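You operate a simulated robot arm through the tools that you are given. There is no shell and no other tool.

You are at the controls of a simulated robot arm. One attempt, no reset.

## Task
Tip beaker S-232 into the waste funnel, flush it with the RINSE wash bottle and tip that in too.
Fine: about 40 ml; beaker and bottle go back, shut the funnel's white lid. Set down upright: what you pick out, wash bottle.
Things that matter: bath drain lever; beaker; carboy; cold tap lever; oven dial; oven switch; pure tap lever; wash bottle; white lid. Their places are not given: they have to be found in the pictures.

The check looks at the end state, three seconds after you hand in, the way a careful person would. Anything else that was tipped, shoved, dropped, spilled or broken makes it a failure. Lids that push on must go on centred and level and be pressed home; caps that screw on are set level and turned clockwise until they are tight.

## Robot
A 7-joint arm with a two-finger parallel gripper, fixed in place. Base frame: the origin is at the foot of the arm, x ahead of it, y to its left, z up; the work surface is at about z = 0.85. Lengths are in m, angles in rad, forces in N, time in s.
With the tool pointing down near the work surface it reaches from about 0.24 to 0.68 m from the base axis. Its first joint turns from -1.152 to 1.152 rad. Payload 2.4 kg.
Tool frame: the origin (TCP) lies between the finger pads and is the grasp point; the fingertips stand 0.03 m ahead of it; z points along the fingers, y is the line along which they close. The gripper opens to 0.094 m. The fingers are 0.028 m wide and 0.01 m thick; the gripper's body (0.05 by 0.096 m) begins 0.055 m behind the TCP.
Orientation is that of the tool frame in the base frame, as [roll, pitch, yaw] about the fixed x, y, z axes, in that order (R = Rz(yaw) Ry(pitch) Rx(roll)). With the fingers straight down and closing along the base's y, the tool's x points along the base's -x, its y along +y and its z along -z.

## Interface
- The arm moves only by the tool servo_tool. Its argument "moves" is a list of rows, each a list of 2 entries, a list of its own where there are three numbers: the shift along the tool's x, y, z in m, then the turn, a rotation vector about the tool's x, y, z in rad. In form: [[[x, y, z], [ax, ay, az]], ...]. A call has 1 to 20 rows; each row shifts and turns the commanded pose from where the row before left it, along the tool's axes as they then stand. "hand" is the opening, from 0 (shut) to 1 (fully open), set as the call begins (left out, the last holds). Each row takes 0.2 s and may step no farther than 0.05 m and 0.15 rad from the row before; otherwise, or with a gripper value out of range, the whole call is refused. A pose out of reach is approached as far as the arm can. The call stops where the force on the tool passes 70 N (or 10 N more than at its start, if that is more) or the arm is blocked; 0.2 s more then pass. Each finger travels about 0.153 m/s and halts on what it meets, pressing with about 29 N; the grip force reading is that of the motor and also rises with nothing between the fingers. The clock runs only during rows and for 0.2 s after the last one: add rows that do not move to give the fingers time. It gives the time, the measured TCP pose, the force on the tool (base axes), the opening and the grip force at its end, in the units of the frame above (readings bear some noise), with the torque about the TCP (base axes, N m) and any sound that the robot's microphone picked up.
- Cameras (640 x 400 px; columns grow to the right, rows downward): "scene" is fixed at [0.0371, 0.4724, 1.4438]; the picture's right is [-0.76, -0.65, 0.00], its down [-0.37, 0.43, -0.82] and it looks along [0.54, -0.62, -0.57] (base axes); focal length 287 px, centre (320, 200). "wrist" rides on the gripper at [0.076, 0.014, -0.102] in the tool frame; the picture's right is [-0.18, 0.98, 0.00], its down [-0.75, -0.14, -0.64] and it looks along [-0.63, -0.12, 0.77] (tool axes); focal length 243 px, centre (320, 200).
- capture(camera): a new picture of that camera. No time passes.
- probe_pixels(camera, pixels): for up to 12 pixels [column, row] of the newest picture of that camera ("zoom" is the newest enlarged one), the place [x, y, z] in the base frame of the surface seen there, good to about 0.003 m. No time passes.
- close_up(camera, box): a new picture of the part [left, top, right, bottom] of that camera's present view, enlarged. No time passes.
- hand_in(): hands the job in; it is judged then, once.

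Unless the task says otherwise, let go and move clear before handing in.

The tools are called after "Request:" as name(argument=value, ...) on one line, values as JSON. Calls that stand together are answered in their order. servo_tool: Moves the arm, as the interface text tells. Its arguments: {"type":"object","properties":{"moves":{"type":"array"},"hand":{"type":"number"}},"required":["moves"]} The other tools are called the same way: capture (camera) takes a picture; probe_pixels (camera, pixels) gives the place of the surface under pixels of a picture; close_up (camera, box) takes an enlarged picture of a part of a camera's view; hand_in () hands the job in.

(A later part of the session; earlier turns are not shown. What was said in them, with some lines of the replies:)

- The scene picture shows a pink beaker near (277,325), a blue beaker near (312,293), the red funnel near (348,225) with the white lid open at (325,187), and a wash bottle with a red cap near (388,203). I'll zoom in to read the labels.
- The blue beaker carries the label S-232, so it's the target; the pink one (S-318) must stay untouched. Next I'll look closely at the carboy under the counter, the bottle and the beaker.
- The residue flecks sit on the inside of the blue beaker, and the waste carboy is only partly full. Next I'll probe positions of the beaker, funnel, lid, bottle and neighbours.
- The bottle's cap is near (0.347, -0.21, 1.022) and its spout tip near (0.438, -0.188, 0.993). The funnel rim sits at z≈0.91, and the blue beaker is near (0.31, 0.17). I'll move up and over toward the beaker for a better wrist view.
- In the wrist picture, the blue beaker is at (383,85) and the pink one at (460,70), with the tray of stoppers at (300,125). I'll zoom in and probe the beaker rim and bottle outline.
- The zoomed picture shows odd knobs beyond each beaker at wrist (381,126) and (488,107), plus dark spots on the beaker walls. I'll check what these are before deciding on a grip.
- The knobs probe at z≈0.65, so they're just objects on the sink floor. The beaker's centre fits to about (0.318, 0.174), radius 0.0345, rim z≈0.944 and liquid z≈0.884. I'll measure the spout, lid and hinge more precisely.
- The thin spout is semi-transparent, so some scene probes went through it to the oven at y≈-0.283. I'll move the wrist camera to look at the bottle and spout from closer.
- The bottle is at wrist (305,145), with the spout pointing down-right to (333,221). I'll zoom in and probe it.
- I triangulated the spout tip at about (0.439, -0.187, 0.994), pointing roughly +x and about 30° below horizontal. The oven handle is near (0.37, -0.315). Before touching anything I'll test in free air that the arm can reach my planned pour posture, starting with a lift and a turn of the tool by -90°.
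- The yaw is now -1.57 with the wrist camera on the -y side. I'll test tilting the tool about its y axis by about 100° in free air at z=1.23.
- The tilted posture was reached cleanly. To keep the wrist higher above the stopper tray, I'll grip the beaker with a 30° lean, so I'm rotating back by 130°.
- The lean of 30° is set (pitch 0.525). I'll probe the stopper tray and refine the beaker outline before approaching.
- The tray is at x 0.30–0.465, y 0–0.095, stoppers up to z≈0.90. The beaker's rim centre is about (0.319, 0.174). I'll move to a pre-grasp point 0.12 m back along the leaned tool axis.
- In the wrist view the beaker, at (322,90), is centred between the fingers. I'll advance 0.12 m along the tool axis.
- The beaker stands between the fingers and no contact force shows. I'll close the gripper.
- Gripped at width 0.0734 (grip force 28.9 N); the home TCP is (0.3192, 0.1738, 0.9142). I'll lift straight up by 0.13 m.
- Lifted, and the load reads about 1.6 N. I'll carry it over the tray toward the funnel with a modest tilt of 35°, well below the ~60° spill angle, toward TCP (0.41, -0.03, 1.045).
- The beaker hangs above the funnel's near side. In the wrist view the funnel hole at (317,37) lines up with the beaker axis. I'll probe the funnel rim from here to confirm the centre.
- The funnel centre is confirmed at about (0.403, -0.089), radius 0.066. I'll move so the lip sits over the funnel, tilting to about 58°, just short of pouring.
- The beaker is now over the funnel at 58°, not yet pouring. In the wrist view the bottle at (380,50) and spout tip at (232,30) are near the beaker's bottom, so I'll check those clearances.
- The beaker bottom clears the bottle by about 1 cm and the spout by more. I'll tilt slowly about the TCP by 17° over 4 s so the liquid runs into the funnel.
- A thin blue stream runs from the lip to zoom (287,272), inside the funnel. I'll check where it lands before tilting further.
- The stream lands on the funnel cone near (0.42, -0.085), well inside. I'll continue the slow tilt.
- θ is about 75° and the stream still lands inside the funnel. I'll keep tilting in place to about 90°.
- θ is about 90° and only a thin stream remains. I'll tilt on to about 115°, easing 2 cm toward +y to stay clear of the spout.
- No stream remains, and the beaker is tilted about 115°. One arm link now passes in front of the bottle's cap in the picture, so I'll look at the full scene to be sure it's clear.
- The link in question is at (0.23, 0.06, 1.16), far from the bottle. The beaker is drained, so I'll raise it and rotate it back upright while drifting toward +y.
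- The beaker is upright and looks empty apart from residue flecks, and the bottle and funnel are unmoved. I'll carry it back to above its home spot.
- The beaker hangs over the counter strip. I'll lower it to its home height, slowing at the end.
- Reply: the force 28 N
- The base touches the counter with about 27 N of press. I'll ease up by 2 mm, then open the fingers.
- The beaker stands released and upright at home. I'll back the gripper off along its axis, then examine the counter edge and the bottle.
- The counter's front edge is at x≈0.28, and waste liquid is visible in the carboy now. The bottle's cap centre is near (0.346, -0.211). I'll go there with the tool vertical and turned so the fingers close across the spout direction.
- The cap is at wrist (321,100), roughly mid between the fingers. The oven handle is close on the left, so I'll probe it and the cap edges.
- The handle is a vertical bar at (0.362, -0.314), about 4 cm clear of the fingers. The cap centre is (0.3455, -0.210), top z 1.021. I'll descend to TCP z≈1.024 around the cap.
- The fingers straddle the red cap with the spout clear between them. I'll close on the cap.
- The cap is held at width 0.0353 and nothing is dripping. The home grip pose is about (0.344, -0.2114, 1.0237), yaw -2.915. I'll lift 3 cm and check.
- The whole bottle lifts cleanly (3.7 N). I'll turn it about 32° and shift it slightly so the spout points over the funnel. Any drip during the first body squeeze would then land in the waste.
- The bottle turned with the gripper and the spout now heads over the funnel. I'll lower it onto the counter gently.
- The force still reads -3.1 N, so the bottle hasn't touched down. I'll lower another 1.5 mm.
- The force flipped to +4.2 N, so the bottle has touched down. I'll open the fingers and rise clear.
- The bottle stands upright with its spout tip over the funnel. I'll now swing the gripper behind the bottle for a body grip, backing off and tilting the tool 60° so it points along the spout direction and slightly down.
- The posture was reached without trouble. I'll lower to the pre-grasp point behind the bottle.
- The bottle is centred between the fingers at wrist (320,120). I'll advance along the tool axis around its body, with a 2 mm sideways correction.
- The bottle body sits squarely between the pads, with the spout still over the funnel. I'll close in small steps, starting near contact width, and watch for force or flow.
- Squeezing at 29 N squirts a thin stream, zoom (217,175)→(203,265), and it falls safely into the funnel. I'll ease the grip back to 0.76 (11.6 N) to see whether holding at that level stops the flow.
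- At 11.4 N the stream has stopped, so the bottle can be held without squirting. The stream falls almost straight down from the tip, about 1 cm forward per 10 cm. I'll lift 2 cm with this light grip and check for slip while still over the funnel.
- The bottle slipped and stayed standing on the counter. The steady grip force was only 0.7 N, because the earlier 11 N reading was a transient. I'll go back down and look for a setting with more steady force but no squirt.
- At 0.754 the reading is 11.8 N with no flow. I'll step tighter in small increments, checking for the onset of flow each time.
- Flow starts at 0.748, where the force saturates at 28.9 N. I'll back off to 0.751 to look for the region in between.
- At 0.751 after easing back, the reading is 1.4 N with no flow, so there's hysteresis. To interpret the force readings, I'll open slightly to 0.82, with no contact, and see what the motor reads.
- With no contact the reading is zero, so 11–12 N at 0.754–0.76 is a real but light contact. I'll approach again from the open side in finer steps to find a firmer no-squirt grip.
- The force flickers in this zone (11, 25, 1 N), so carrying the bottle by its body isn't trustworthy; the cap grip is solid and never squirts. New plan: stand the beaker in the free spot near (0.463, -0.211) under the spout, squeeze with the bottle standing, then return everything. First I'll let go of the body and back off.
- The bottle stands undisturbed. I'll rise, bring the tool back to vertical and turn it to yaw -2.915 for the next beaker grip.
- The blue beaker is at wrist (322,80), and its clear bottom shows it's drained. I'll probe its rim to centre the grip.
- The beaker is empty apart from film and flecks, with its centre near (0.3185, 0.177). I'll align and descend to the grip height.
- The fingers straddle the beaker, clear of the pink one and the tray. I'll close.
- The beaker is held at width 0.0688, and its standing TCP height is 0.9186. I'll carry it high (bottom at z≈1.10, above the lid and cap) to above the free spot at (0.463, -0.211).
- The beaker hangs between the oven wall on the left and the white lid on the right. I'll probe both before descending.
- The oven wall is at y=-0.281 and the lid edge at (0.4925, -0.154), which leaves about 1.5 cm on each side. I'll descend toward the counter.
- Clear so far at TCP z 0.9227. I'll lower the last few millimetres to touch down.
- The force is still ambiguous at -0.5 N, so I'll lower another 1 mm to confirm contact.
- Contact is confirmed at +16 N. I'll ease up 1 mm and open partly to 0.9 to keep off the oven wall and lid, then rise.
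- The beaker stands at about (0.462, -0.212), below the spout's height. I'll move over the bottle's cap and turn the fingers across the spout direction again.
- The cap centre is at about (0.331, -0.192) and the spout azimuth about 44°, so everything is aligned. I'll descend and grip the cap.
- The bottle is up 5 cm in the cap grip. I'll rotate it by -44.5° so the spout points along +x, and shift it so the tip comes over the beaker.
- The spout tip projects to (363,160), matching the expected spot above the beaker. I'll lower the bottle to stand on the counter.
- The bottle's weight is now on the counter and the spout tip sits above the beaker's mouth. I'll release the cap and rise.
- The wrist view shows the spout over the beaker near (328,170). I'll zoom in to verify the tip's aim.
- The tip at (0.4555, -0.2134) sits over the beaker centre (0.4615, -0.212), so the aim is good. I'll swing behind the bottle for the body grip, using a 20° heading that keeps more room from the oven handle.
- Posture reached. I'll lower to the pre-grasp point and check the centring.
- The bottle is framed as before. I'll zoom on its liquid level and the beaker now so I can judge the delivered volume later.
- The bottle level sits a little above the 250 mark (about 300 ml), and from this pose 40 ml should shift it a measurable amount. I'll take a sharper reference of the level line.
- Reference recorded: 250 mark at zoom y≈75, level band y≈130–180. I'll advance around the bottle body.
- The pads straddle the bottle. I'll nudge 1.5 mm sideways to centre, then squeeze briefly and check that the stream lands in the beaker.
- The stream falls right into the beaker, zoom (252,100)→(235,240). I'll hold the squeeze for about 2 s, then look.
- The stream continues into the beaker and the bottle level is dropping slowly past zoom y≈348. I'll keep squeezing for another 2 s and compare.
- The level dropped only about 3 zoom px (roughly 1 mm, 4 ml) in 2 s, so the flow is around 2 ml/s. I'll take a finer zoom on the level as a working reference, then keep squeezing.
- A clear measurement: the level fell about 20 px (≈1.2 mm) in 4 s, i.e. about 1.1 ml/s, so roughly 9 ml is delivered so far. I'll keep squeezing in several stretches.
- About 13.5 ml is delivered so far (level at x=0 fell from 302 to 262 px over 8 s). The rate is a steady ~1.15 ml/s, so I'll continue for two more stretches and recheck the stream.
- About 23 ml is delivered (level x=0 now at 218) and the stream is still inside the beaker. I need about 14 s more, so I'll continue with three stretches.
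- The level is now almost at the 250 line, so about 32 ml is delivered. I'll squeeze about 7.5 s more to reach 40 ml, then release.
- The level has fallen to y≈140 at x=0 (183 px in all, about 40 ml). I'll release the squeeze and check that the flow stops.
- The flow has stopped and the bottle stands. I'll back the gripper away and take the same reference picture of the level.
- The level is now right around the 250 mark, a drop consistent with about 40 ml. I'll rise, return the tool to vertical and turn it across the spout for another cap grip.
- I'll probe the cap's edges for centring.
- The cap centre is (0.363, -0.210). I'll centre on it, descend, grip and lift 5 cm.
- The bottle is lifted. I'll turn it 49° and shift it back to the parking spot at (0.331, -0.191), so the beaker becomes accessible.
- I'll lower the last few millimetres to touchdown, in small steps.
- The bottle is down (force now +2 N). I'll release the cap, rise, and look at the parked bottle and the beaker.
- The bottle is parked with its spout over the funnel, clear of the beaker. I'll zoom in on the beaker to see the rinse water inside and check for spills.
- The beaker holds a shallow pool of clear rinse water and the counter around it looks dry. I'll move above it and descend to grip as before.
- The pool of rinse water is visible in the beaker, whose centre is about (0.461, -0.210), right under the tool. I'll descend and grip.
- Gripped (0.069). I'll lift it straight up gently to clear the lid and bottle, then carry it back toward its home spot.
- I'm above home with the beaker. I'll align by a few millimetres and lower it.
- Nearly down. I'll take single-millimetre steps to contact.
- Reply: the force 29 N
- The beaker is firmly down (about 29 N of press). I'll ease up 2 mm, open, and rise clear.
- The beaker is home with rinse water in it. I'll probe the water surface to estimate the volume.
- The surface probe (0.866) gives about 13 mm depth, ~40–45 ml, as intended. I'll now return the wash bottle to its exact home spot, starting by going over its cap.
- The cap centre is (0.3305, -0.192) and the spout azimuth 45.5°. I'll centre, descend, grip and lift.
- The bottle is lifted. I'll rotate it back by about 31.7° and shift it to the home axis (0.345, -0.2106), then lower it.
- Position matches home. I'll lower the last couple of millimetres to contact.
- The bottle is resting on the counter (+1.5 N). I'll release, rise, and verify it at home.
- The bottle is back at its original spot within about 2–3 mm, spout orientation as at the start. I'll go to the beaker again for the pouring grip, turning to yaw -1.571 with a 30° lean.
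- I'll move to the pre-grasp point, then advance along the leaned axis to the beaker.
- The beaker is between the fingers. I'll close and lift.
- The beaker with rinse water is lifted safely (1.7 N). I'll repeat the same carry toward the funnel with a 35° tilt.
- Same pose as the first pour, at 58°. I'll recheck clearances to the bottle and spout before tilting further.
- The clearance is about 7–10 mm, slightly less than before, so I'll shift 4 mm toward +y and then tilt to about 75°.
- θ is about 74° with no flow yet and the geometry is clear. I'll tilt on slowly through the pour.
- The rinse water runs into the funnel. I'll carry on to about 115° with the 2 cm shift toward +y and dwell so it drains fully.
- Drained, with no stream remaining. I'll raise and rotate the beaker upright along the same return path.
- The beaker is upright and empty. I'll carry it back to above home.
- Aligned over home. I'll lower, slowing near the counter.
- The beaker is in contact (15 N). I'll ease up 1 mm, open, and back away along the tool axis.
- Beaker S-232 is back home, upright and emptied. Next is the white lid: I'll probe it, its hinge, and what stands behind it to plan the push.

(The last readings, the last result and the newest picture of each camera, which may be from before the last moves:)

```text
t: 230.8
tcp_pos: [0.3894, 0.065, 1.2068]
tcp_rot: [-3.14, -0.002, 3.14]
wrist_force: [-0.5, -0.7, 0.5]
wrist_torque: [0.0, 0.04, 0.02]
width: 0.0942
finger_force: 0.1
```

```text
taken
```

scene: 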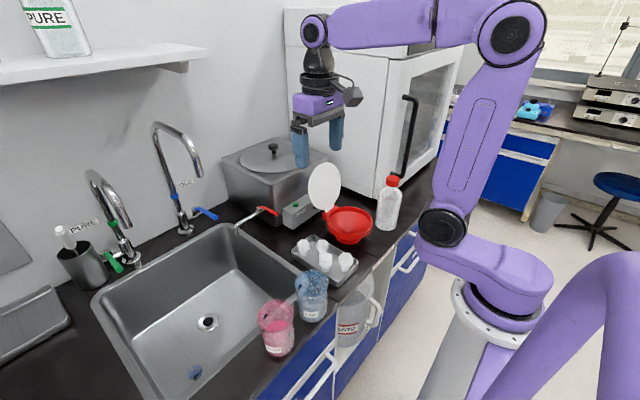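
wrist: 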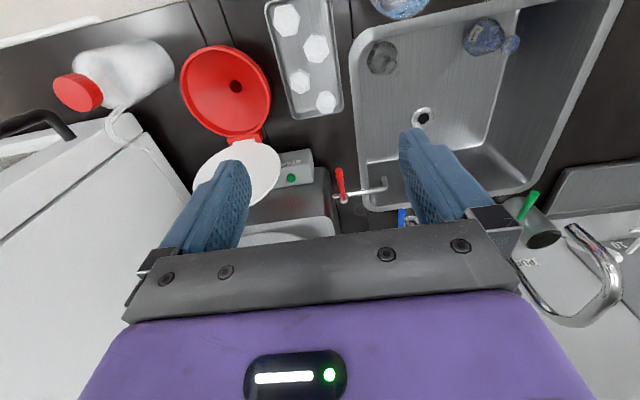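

The bath's front face is at x≈0.586, leaving about 7 cm behind the lid. I'll zoom in on the lid and hinge.

Request:
close_up(camera="wrist", box=[160, 30, 330, 220])

Request:
close_up(camera="scene", box=[295, 150, 375, 250])

Request:
probe_pixels(camera="scene", pixels=[[324, 163], [324, 168], [310, 187], [339, 187], [325, 200], [331, 209], [324, 210], [340, 203], [323, 215], [322, 190], [330, 180], [318, 205]])

Request:
probe_pixels(camera="wrist", pixels=[[243, 150], [225, 160], [270, 160], [275, 180], [260, 200], [200, 165], [196, 180], [245, 140], [258, 136], [228, 141], [255, 175], [280, 165]])

```text
2.11 times, centred on (245, 125) of wrist
```

zoom: 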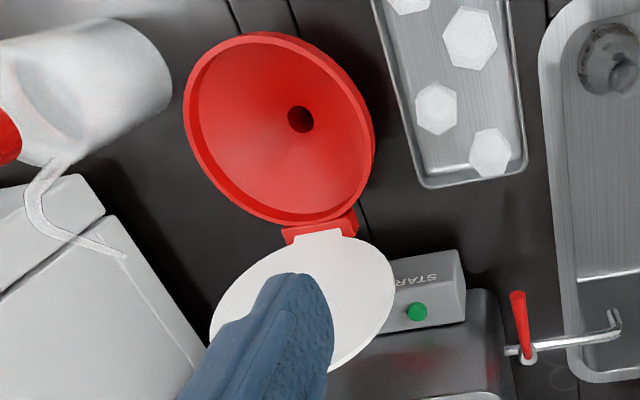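

```text
4.00 times, centred on (335, 200) of scene
```

zoom: 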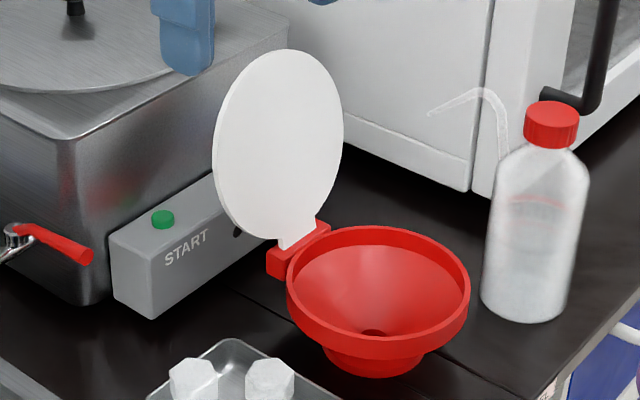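

```text
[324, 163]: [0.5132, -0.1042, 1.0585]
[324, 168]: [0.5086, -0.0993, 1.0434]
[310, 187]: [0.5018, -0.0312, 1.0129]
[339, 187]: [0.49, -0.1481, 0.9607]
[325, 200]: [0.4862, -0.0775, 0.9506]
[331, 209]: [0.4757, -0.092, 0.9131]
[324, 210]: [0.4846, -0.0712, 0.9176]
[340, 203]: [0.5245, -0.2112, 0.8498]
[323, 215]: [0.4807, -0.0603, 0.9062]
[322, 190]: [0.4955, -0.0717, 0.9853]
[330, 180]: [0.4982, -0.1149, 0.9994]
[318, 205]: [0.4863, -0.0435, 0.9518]
```

```text
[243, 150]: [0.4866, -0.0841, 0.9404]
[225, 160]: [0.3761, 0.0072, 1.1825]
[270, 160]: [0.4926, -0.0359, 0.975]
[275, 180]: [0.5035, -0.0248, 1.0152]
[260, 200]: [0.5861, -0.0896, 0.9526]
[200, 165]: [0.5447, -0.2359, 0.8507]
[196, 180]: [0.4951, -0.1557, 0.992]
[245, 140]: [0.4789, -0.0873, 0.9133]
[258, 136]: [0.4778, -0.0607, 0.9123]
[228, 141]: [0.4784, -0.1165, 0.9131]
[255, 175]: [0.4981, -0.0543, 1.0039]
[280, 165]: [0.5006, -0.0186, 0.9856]
```

The lid leans back about 13° past vertical; its hinge is at (0.479, z 0.913), its top edge at about (0.5125, z 1.055), and its centre at y=-0.087. I'll close the fingers and move to a point above and behind the lid.

Request:
servo_tool(moves=[[[-0.0305, -0.0304, 0.0014], [0, 0, 0]], [[-0.0305, -0.0304, 0.0014], [0, 0, 0]], [[-0.0305, -0.0304, 0.0014], [0, 0, 0]], [[-0.0305, -0.0304, 0.0014], [0, 0, 0]], [[-0.0305, -0.0304, 0.0014], [0, 0, 0]], [[0, 0, 0], [0, 0, 0]]], hand=0)

Request:
capture(camera="wrist")

Request:
close_up(camera="scene", box=[240, 80, 400, 240])

```text
t: 232.2
tcp_pos: [0.54, -0.0886, 1.1982]
tcp_rot: [-3.141, 0.001, -3.141]
wrist_force: [0.3, 0.3, 0.5]
wrist_torque: [0.02, -0.02, -0.02]
width: 0.0002
finger_force: 28.7
```

```text
taken
```

wrist: 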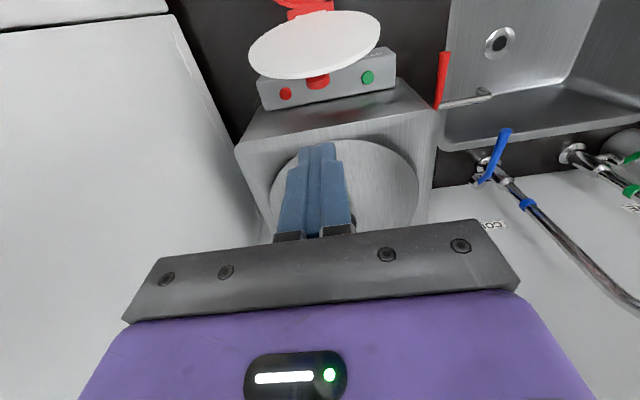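

```text
2.50 times, centred on (320, 160) of scene
```

zoom: 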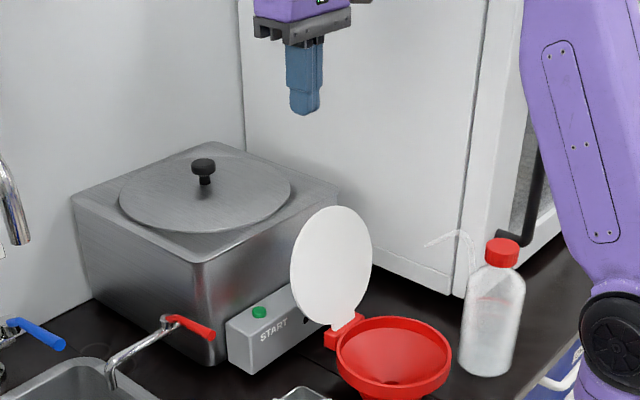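

Something red appears under the lid's edge near wrist (317,82), besides the STOP and START buttons. I'll zoom in and probe to make sure I won't press anything.

Request:
close_up(camera="wrist", box=[230, 0, 420, 130])

Request:
probe_pixels(camera="wrist", pixels=[[317, 82], [286, 93], [368, 77], [315, 74], [300, 98], [340, 92], [260, 90], [395, 60], [315, 40], [330, 110], [315, 76], [315, 60]])

```text
3.08 times, centred on (325, 65) of wrist
```

zoom: 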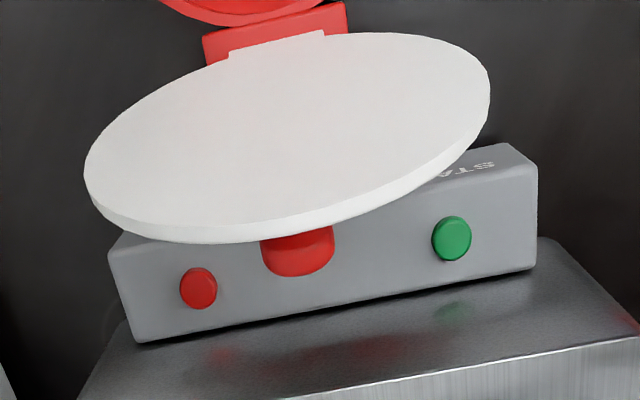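

```text
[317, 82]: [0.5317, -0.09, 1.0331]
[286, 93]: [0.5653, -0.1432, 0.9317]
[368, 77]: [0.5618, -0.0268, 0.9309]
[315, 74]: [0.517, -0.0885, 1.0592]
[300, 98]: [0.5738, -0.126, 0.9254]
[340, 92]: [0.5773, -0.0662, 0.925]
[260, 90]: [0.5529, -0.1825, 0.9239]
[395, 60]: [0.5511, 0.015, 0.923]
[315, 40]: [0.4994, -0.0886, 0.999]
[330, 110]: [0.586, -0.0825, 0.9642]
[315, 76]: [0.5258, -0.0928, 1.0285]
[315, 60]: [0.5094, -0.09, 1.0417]
```

There's a red knob on the lid's back at (0.532, -0.09, z 1.033). I'll push beside it at y≈-0.048, well above the START and STOP buttons (z 0.93). Shifting sideways and descending behind the lid.

Request:
servo_tool(moves=[[[-0.003, 0.0406, 0], [0, 0, 0]], [[0, 0, 0.04], [0, 0, 0]], [[0, 0, 0.04], [0, 0, 0]], [[0, 0, 0.035], [0, 0, 0]], [[0, 0, 0], [0, 0, 0]]], hand=0)

Request:
capture(camera="wrist")

Request:
close_up(camera="scene", box=[260, 120, 400, 240])

```text
t: 233.4
tcp_pos: [0.5447, -0.0466, 1.0829]
tcp_rot: [-3.14, 0.0, -3.14]
wrist_force: [0.3, 0.0, 0.4]
wrist_torque: [0.0, 0.02, -0.02]
width: 0.0001
finger_force: 28.7
```

```text
taken
```

wrist: 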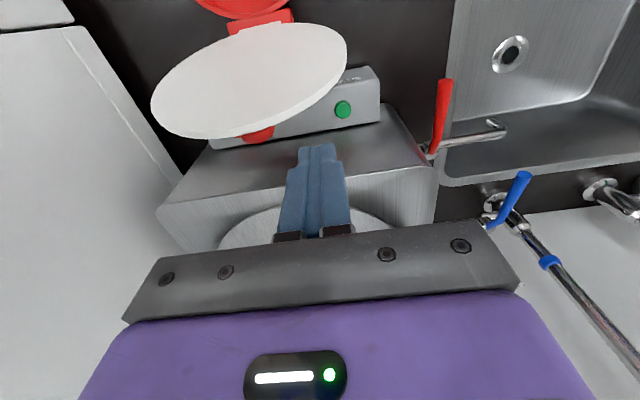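

```text
3.33 times, centred on (330, 180) of scene
```

zoom: 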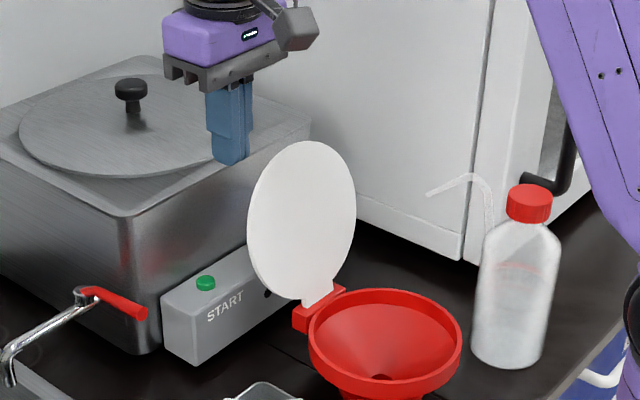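

The fingertips are behind the lid and clear of the bath. I'll descend another 3.5 cm and then start pushing toward -x.

Request:
servo_tool(moves=[[[0, 0, 0.02], [0, 0, 0]], [[0, 0, 0.015], [0, 0, 0]], [[0.01, 0, 0], [0, 0, 0]], [[0.01, 0, 0], [0, 0, 0]], [[0, 0, 0], [0, 0, 0]]])

Request:
close_up(camera="scene", box=[260, 120, 400, 240])

Request:
capture(camera="wrist")

```text
t: 234.6
tcp_pos: [0.5257, -0.0483, 1.0465]
tcp_rot: [-3.141, 0.001, 3.142]
wrist_force: [0.5, 0.2, 0.5]
wrist_torque: [-0.02, 0.04, 0.01]
width: 0.0
finger_force: 29.0
```

```text
3.33 times, centred on (330, 180) of scene
```

zoom: 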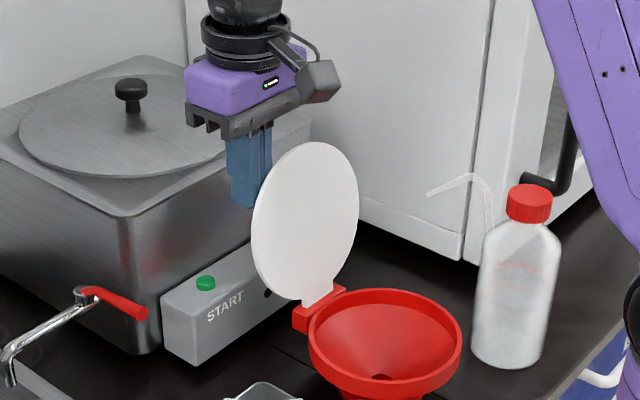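

```text
taken
```

wrist: 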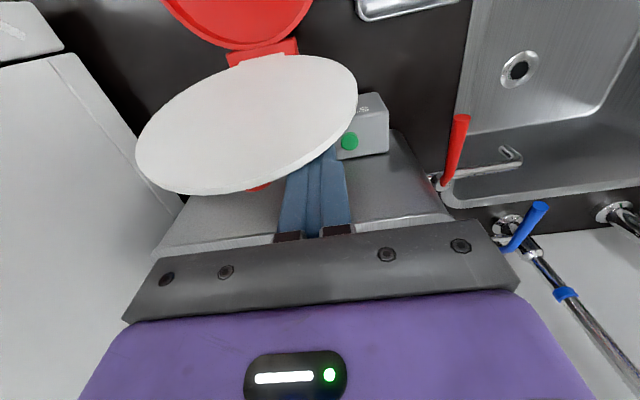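

The lid has started to move. I'll keep pushing it through vertical along its arc.

Request:
servo_tool(moves=[[[0.0137, 0, 0], [0, 0, 0]], [[0.014, 0, 0], [0, 0, 0]], [[0.014, 0, 0], [0, 0, 0]], [[0.0139, 0, 0], [0, 0, 0]], [[0, 0, 0], [0, 0, 0]]])

Request:
close_up(camera="scene", box=[260, 120, 400, 240])

Request:
capture(camera="wrist")

```text
t: 235.8
tcp_pos: [0.4688, -0.0476, 1.049]
tcp_rot: [-3.139, -0.002, -3.14]
wrist_force: [1.4, 0.4, 0.3]
wrist_torque: [0.02, 0.04, 0.0]
width: 0.0
finger_force: 28.6
```

```text
3.33 times, centred on (330, 180) of scene
```

zoom: 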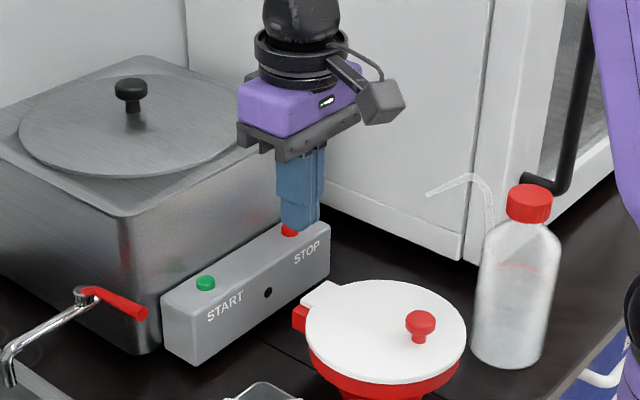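

```text
taken
```

wrist: 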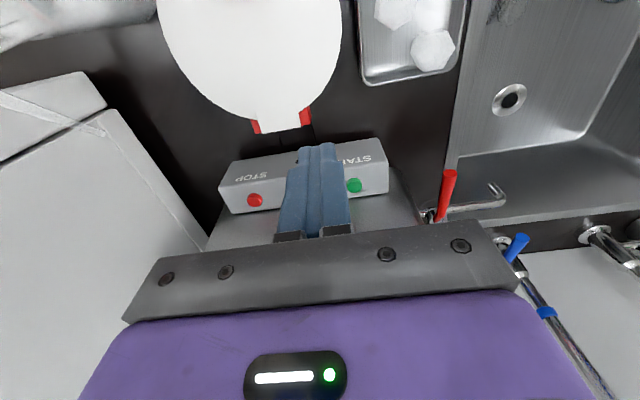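

The lid swung past vertical and dropped shut onto the funnel, red knob on top. I'll check that it's level, then press gently at its centre.

Request:
close_up(camera="scene", box=[315, 190, 385, 250])

Request:
probe_pixels(camera="scene", pixels=[[330, 222], [345, 218], [360, 215], [345, 232], [365, 225], [350, 225], [356, 217], [356, 214], [336, 210], [326, 209], [350, 235], [340, 228]])

Request:
servo_tool(moves=[[[0, 0, -0.02], [0, 0, 0]], [[0.036, -0.02, 0], [0, 0, 0]], [[0.035, -0.019, 0], [0, 0, 0]], [[0, 0, 0], [0, 0, 0]]])

Request:
capture(camera="wrist")

```text
6.67 times, centred on (350, 220) of scene
```

zoom: 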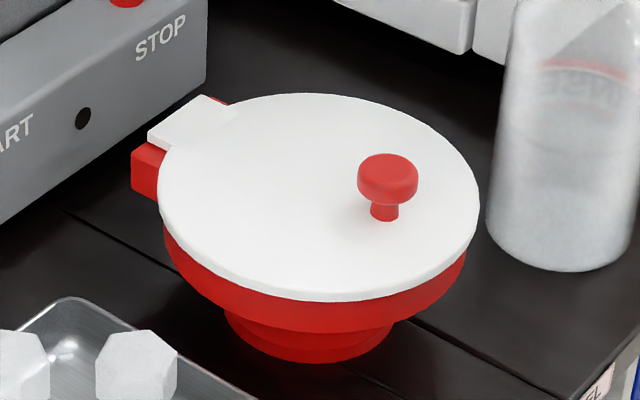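

```text
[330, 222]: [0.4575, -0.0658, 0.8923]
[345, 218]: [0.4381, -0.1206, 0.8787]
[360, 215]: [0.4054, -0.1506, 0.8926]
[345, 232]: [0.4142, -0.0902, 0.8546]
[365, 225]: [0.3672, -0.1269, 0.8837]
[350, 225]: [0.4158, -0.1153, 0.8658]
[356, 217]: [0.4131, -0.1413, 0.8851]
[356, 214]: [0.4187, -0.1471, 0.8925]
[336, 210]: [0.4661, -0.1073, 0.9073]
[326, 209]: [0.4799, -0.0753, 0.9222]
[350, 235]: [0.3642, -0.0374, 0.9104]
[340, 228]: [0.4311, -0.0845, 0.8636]
```

```text
t: 236.8
tcp_pos: [0.3976, -0.0842, 1.0689]
tcp_rot: [-3.142, 0.001, 3.141]
wrist_force: [0.2, -0.1, -0.4]
wrist_torque: [-0.01, 0.02, -0.01]
width: 0.0
finger_force: 28.5
```

```text
taken
```

wrist: 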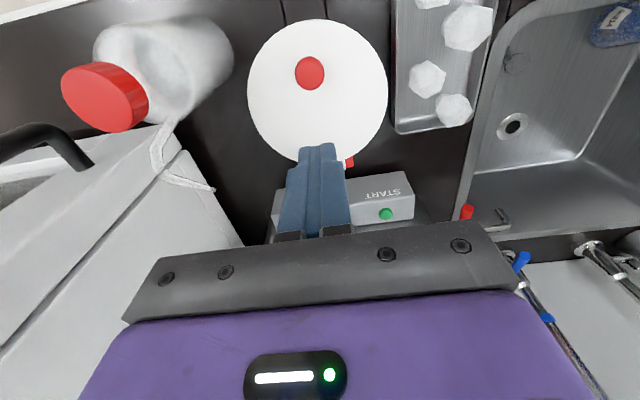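

I'll take a fresh scene picture and probe the lid's surface for level.

Request:
capture(camera="scene")

Request:
probe_pixels(camera="wrist", pixels=[[260, 90], [380, 90], [318, 30], [310, 70], [290, 110], [350, 110], [318, 130], [270, 60], [365, 60], [310, 90]])

```text
taken
```

scene: 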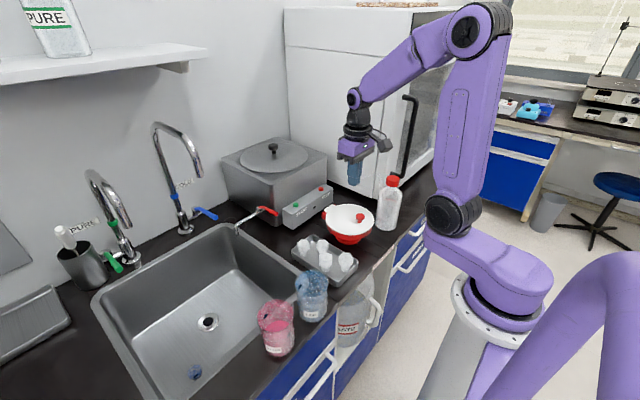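

```text
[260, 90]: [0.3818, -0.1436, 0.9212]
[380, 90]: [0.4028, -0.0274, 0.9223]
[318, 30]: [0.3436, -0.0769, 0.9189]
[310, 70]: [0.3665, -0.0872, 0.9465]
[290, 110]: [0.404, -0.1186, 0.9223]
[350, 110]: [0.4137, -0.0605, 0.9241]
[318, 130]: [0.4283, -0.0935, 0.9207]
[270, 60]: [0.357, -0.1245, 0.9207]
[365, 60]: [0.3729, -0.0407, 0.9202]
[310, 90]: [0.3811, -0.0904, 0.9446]
```

The lid lies level at z≈0.921 all around and is centred on the funnel. I'll press lightly beside the knob to make sure it's seated.

Request:
servo_tool(moves=[[[0.002, 0.03, 0.02], [0, 0, 0]], [[0, 0, 0.04], [0, 0, 0]], [[0, 0, 0.035], [0, 0, 0]], [[0, 0, 0.012], [0, 0, 0]], [[0, 0, 0.004], [0, 0, 0]], [[0, 0, 0.003], [0, 0, 0]], [[0, 0, 0], [0, 0, 0]]])

Request:
close_up(camera="scene", box=[290, 150, 410, 260])

```text
t: 238.4
tcp_pos: [0.3955, -0.0557, 0.9542]
tcp_rot: [-3.14, 0.001, -3.141]
wrist_force: [0.4, 0.3, -0.1]
wrist_torque: [0.0, 0.0, -0.01]
width: 0.0002
finger_force: 28.9
```

```text
3.64 times, centred on (350, 205) of scene
```

zoom: 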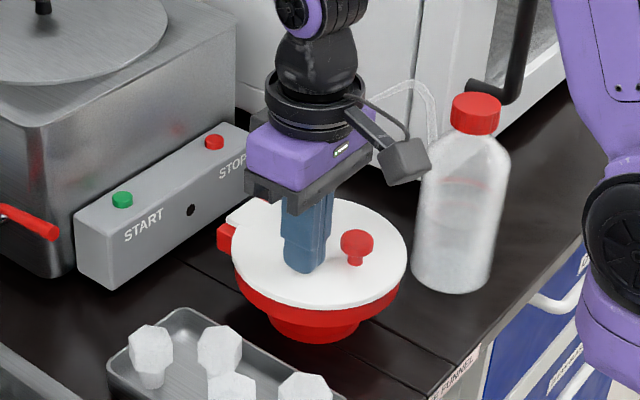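

Request:
servo_tool(moves=[[[0, 0, 0.001], [0, 0, 0]], [[0, 0, 0.001], [0, 0, 0]], [[0, 0, 0], [0, 0, 0]]])

Request:
servo_tool(moves=[[[0, 0, 0.001], [0, 0, 0]], [[0, 0, 0], [0, 0, 0]]])

```text
t: 239.2
tcp_pos: [0.3958, -0.0563, 0.9527]
tcp_rot: [-3.138, 0.0, 3.141]
wrist_force: [-1.0, 0.0, 0.3]
wrist_torque: [-0.01, 0.02, -0.01]
width: 0.0002
finger_force: 29.0
```

```text
t: 239.8
tcp_pos: [0.3962, -0.0563, 0.9512]
tcp_rot: [-3.138, 0.002, -3.141]
wrist_force: [0.6, 1.3, 0.6]
wrist_torque: [0.02, 0.02, -0.02]
width: 0.0001
finger_force: 28.6
```

Request:
servo_tool(moves=[[[0, 0, 0.001], [0, 0, 0]], [[0, 0, 0], [0, 0, 0]]])

Request:
servo_tool(moves=[[[0, 0, 0.001], [0, 0, 0]], [[0, 0, 0], [0, 0, 0]]])

```text
t: 240.4
tcp_pos: [0.3975, -0.0569, 0.9515]
tcp_rot: [-3.139, 0.002, -3.141]
wrist_force: [-2.9, -0.2, 16.2]
wrist_torque: [-0.14, -0.04, -0.03]
width: 0.0001
finger_force: 29.2
```

```text
t: 241.0
tcp_pos: [0.3967, -0.0567, 0.9512]
tcp_rot: [-3.139, 0.004, 3.141]
wrist_force: [-6.5, 0.9, 47.5]
wrist_torque: [-0.2, -0.36, -0.09]
width: 0.0
finger_force: 29.1
```

The lid pushed back firmly (16 N, then 47 N), so it's seated. I'll lift off and go clear, then inspect everything.

Request:
servo_tool(moves=[[[0, 0, -0.003], [0, 0, 0]], [[0, 0, -0.03], [0, 0, 0]], [[0, 0, -0.05], [0, 0, 0]], [[0, 0, -0.05], [0, 0, 0]], [[0, 0, -0.05], [0, 0, 0]], [[0.03, 0.02, -0.03], [0, 0, 0]], [[0.03, 0.02, 0], [0, 0, 0]], [[0, 0, 0], [0, 0, 0]]])

Request:
capture(camera="scene")

Request:
capture(camera="wrist")

Request:
close_up(camera="scene", box=[290, 150, 430, 260])

Request:
close_up(camera="scene", box=[240, 240, 400, 370])

```text
t: 242.8
tcp_pos: [0.3369, -0.0128, 1.1622]
tcp_rot: [-3.14, -0.001, 3.14]
wrist_force: [-0.3, -0.4, -0.7]
wrist_torque: [-0.05, -0.01, 0.02]
width: 0.0
finger_force: 29.3
```

```text
taken
```

scene: 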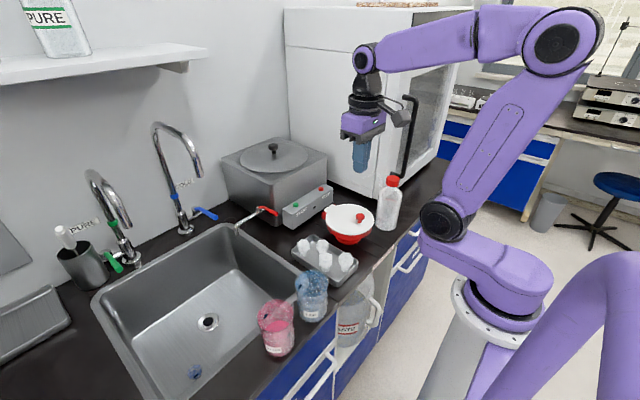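

```text
taken
```

wrist: 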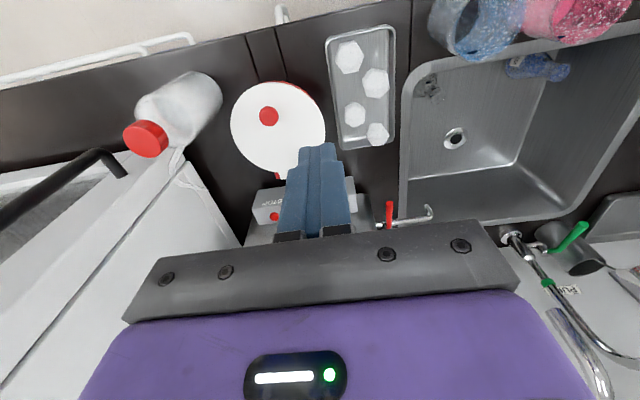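

```text
3.64 times, centred on (360, 205) of scene
```

zoom: 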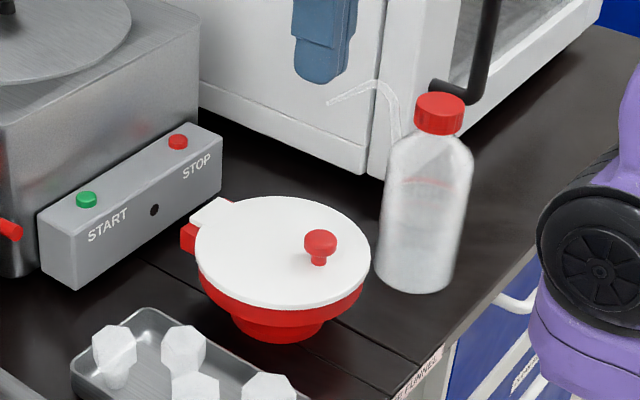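

```text
3.08 times, centred on (320, 305) of scene
```

zoom: 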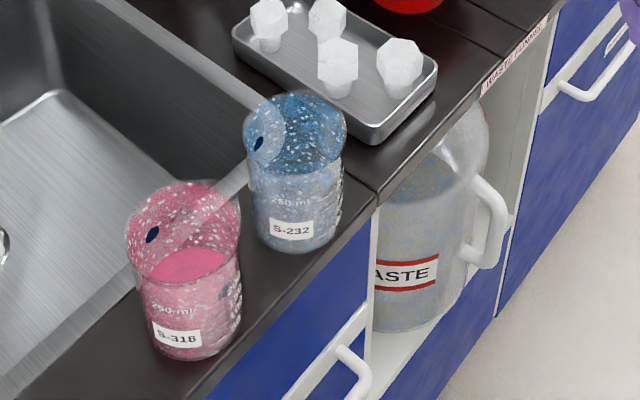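

The lid is shut and level, and the bottle, beakers and tray are in place. One last look inside the beaker and at the counter for any leftovers or drips.

Request:
close_up(camera="wrist", box=[400, 0, 640, 130])

Request:
close_up(camera="wrist", box=[100, 50, 400, 240])

Request:
close_up(camera="scene", box=[290, 262, 340, 325])

```text
2.67 times, centred on (520, 65) of wrist
```

zoom: 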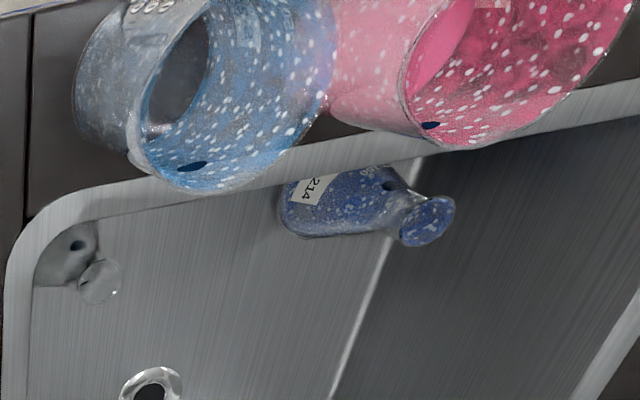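

```text
2.11 times, centred on (250, 145) of wrist
```

zoom: 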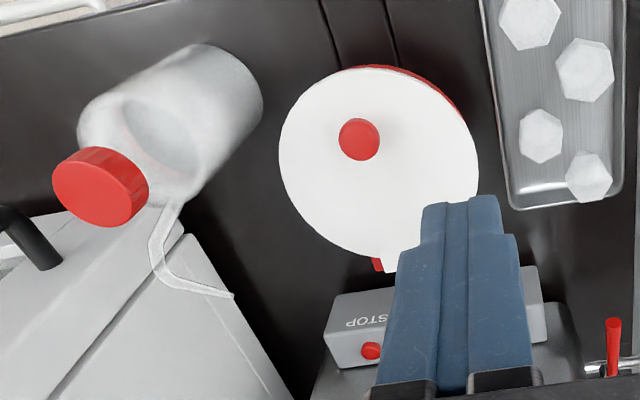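

```text
6.35 times, centred on (315, 294) of scene
```

zoom: 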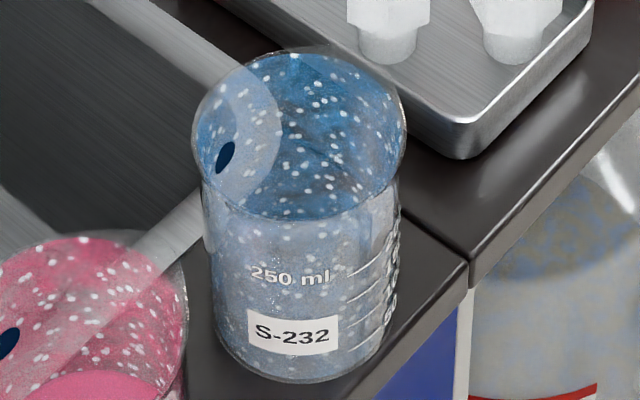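

Everything checks out:
- S-232 is empty and upright at its home spot.
- The RINSE bottle is back at its place, about 2–3 mm from where it stood.
- The white lid is shut level.
- The other items look undisturbed and I see no drips on the counter.

The gripper is clear and holds nothing, so I'm handing in.

Request:
hand_in()

```text
The job is handed in.
```

I tipped S-232 into the waste funnel, rinsed it with about 40 ml from the RINSE bottle, and tipped the rinse in too. It's handed in; I haven't seen the result of the check.

- **Beaker S-232:** it is empty and upright at its home spot. The white flecks and blue tint on its wall did not change with the rinse. The untouched pink beaker shows the same kind of flecks and tint, so I took them as part of the glass.
- **Rinse volume:** I estimated it from the drop in the bottle's level, and the water depth in the beaker agreed (about 40–45 ml).
- **Wash bottle:** it is upright and back within about 2–3 mm of where it stood, with the spout turned as at the start.
- **White lid:** it dropped shut by itself once pushed past vertical. It lies level on the funnel and I pressed it down firmly.
- **Extra rinse water:** a couple of millilitres went straight into the funnel while I found out how hard to squeeze the bottle.
- **Other items:** in the last pictures nothing else had moved and the counter was dry. I did not touch the taps, bath lever, oven or carboy.
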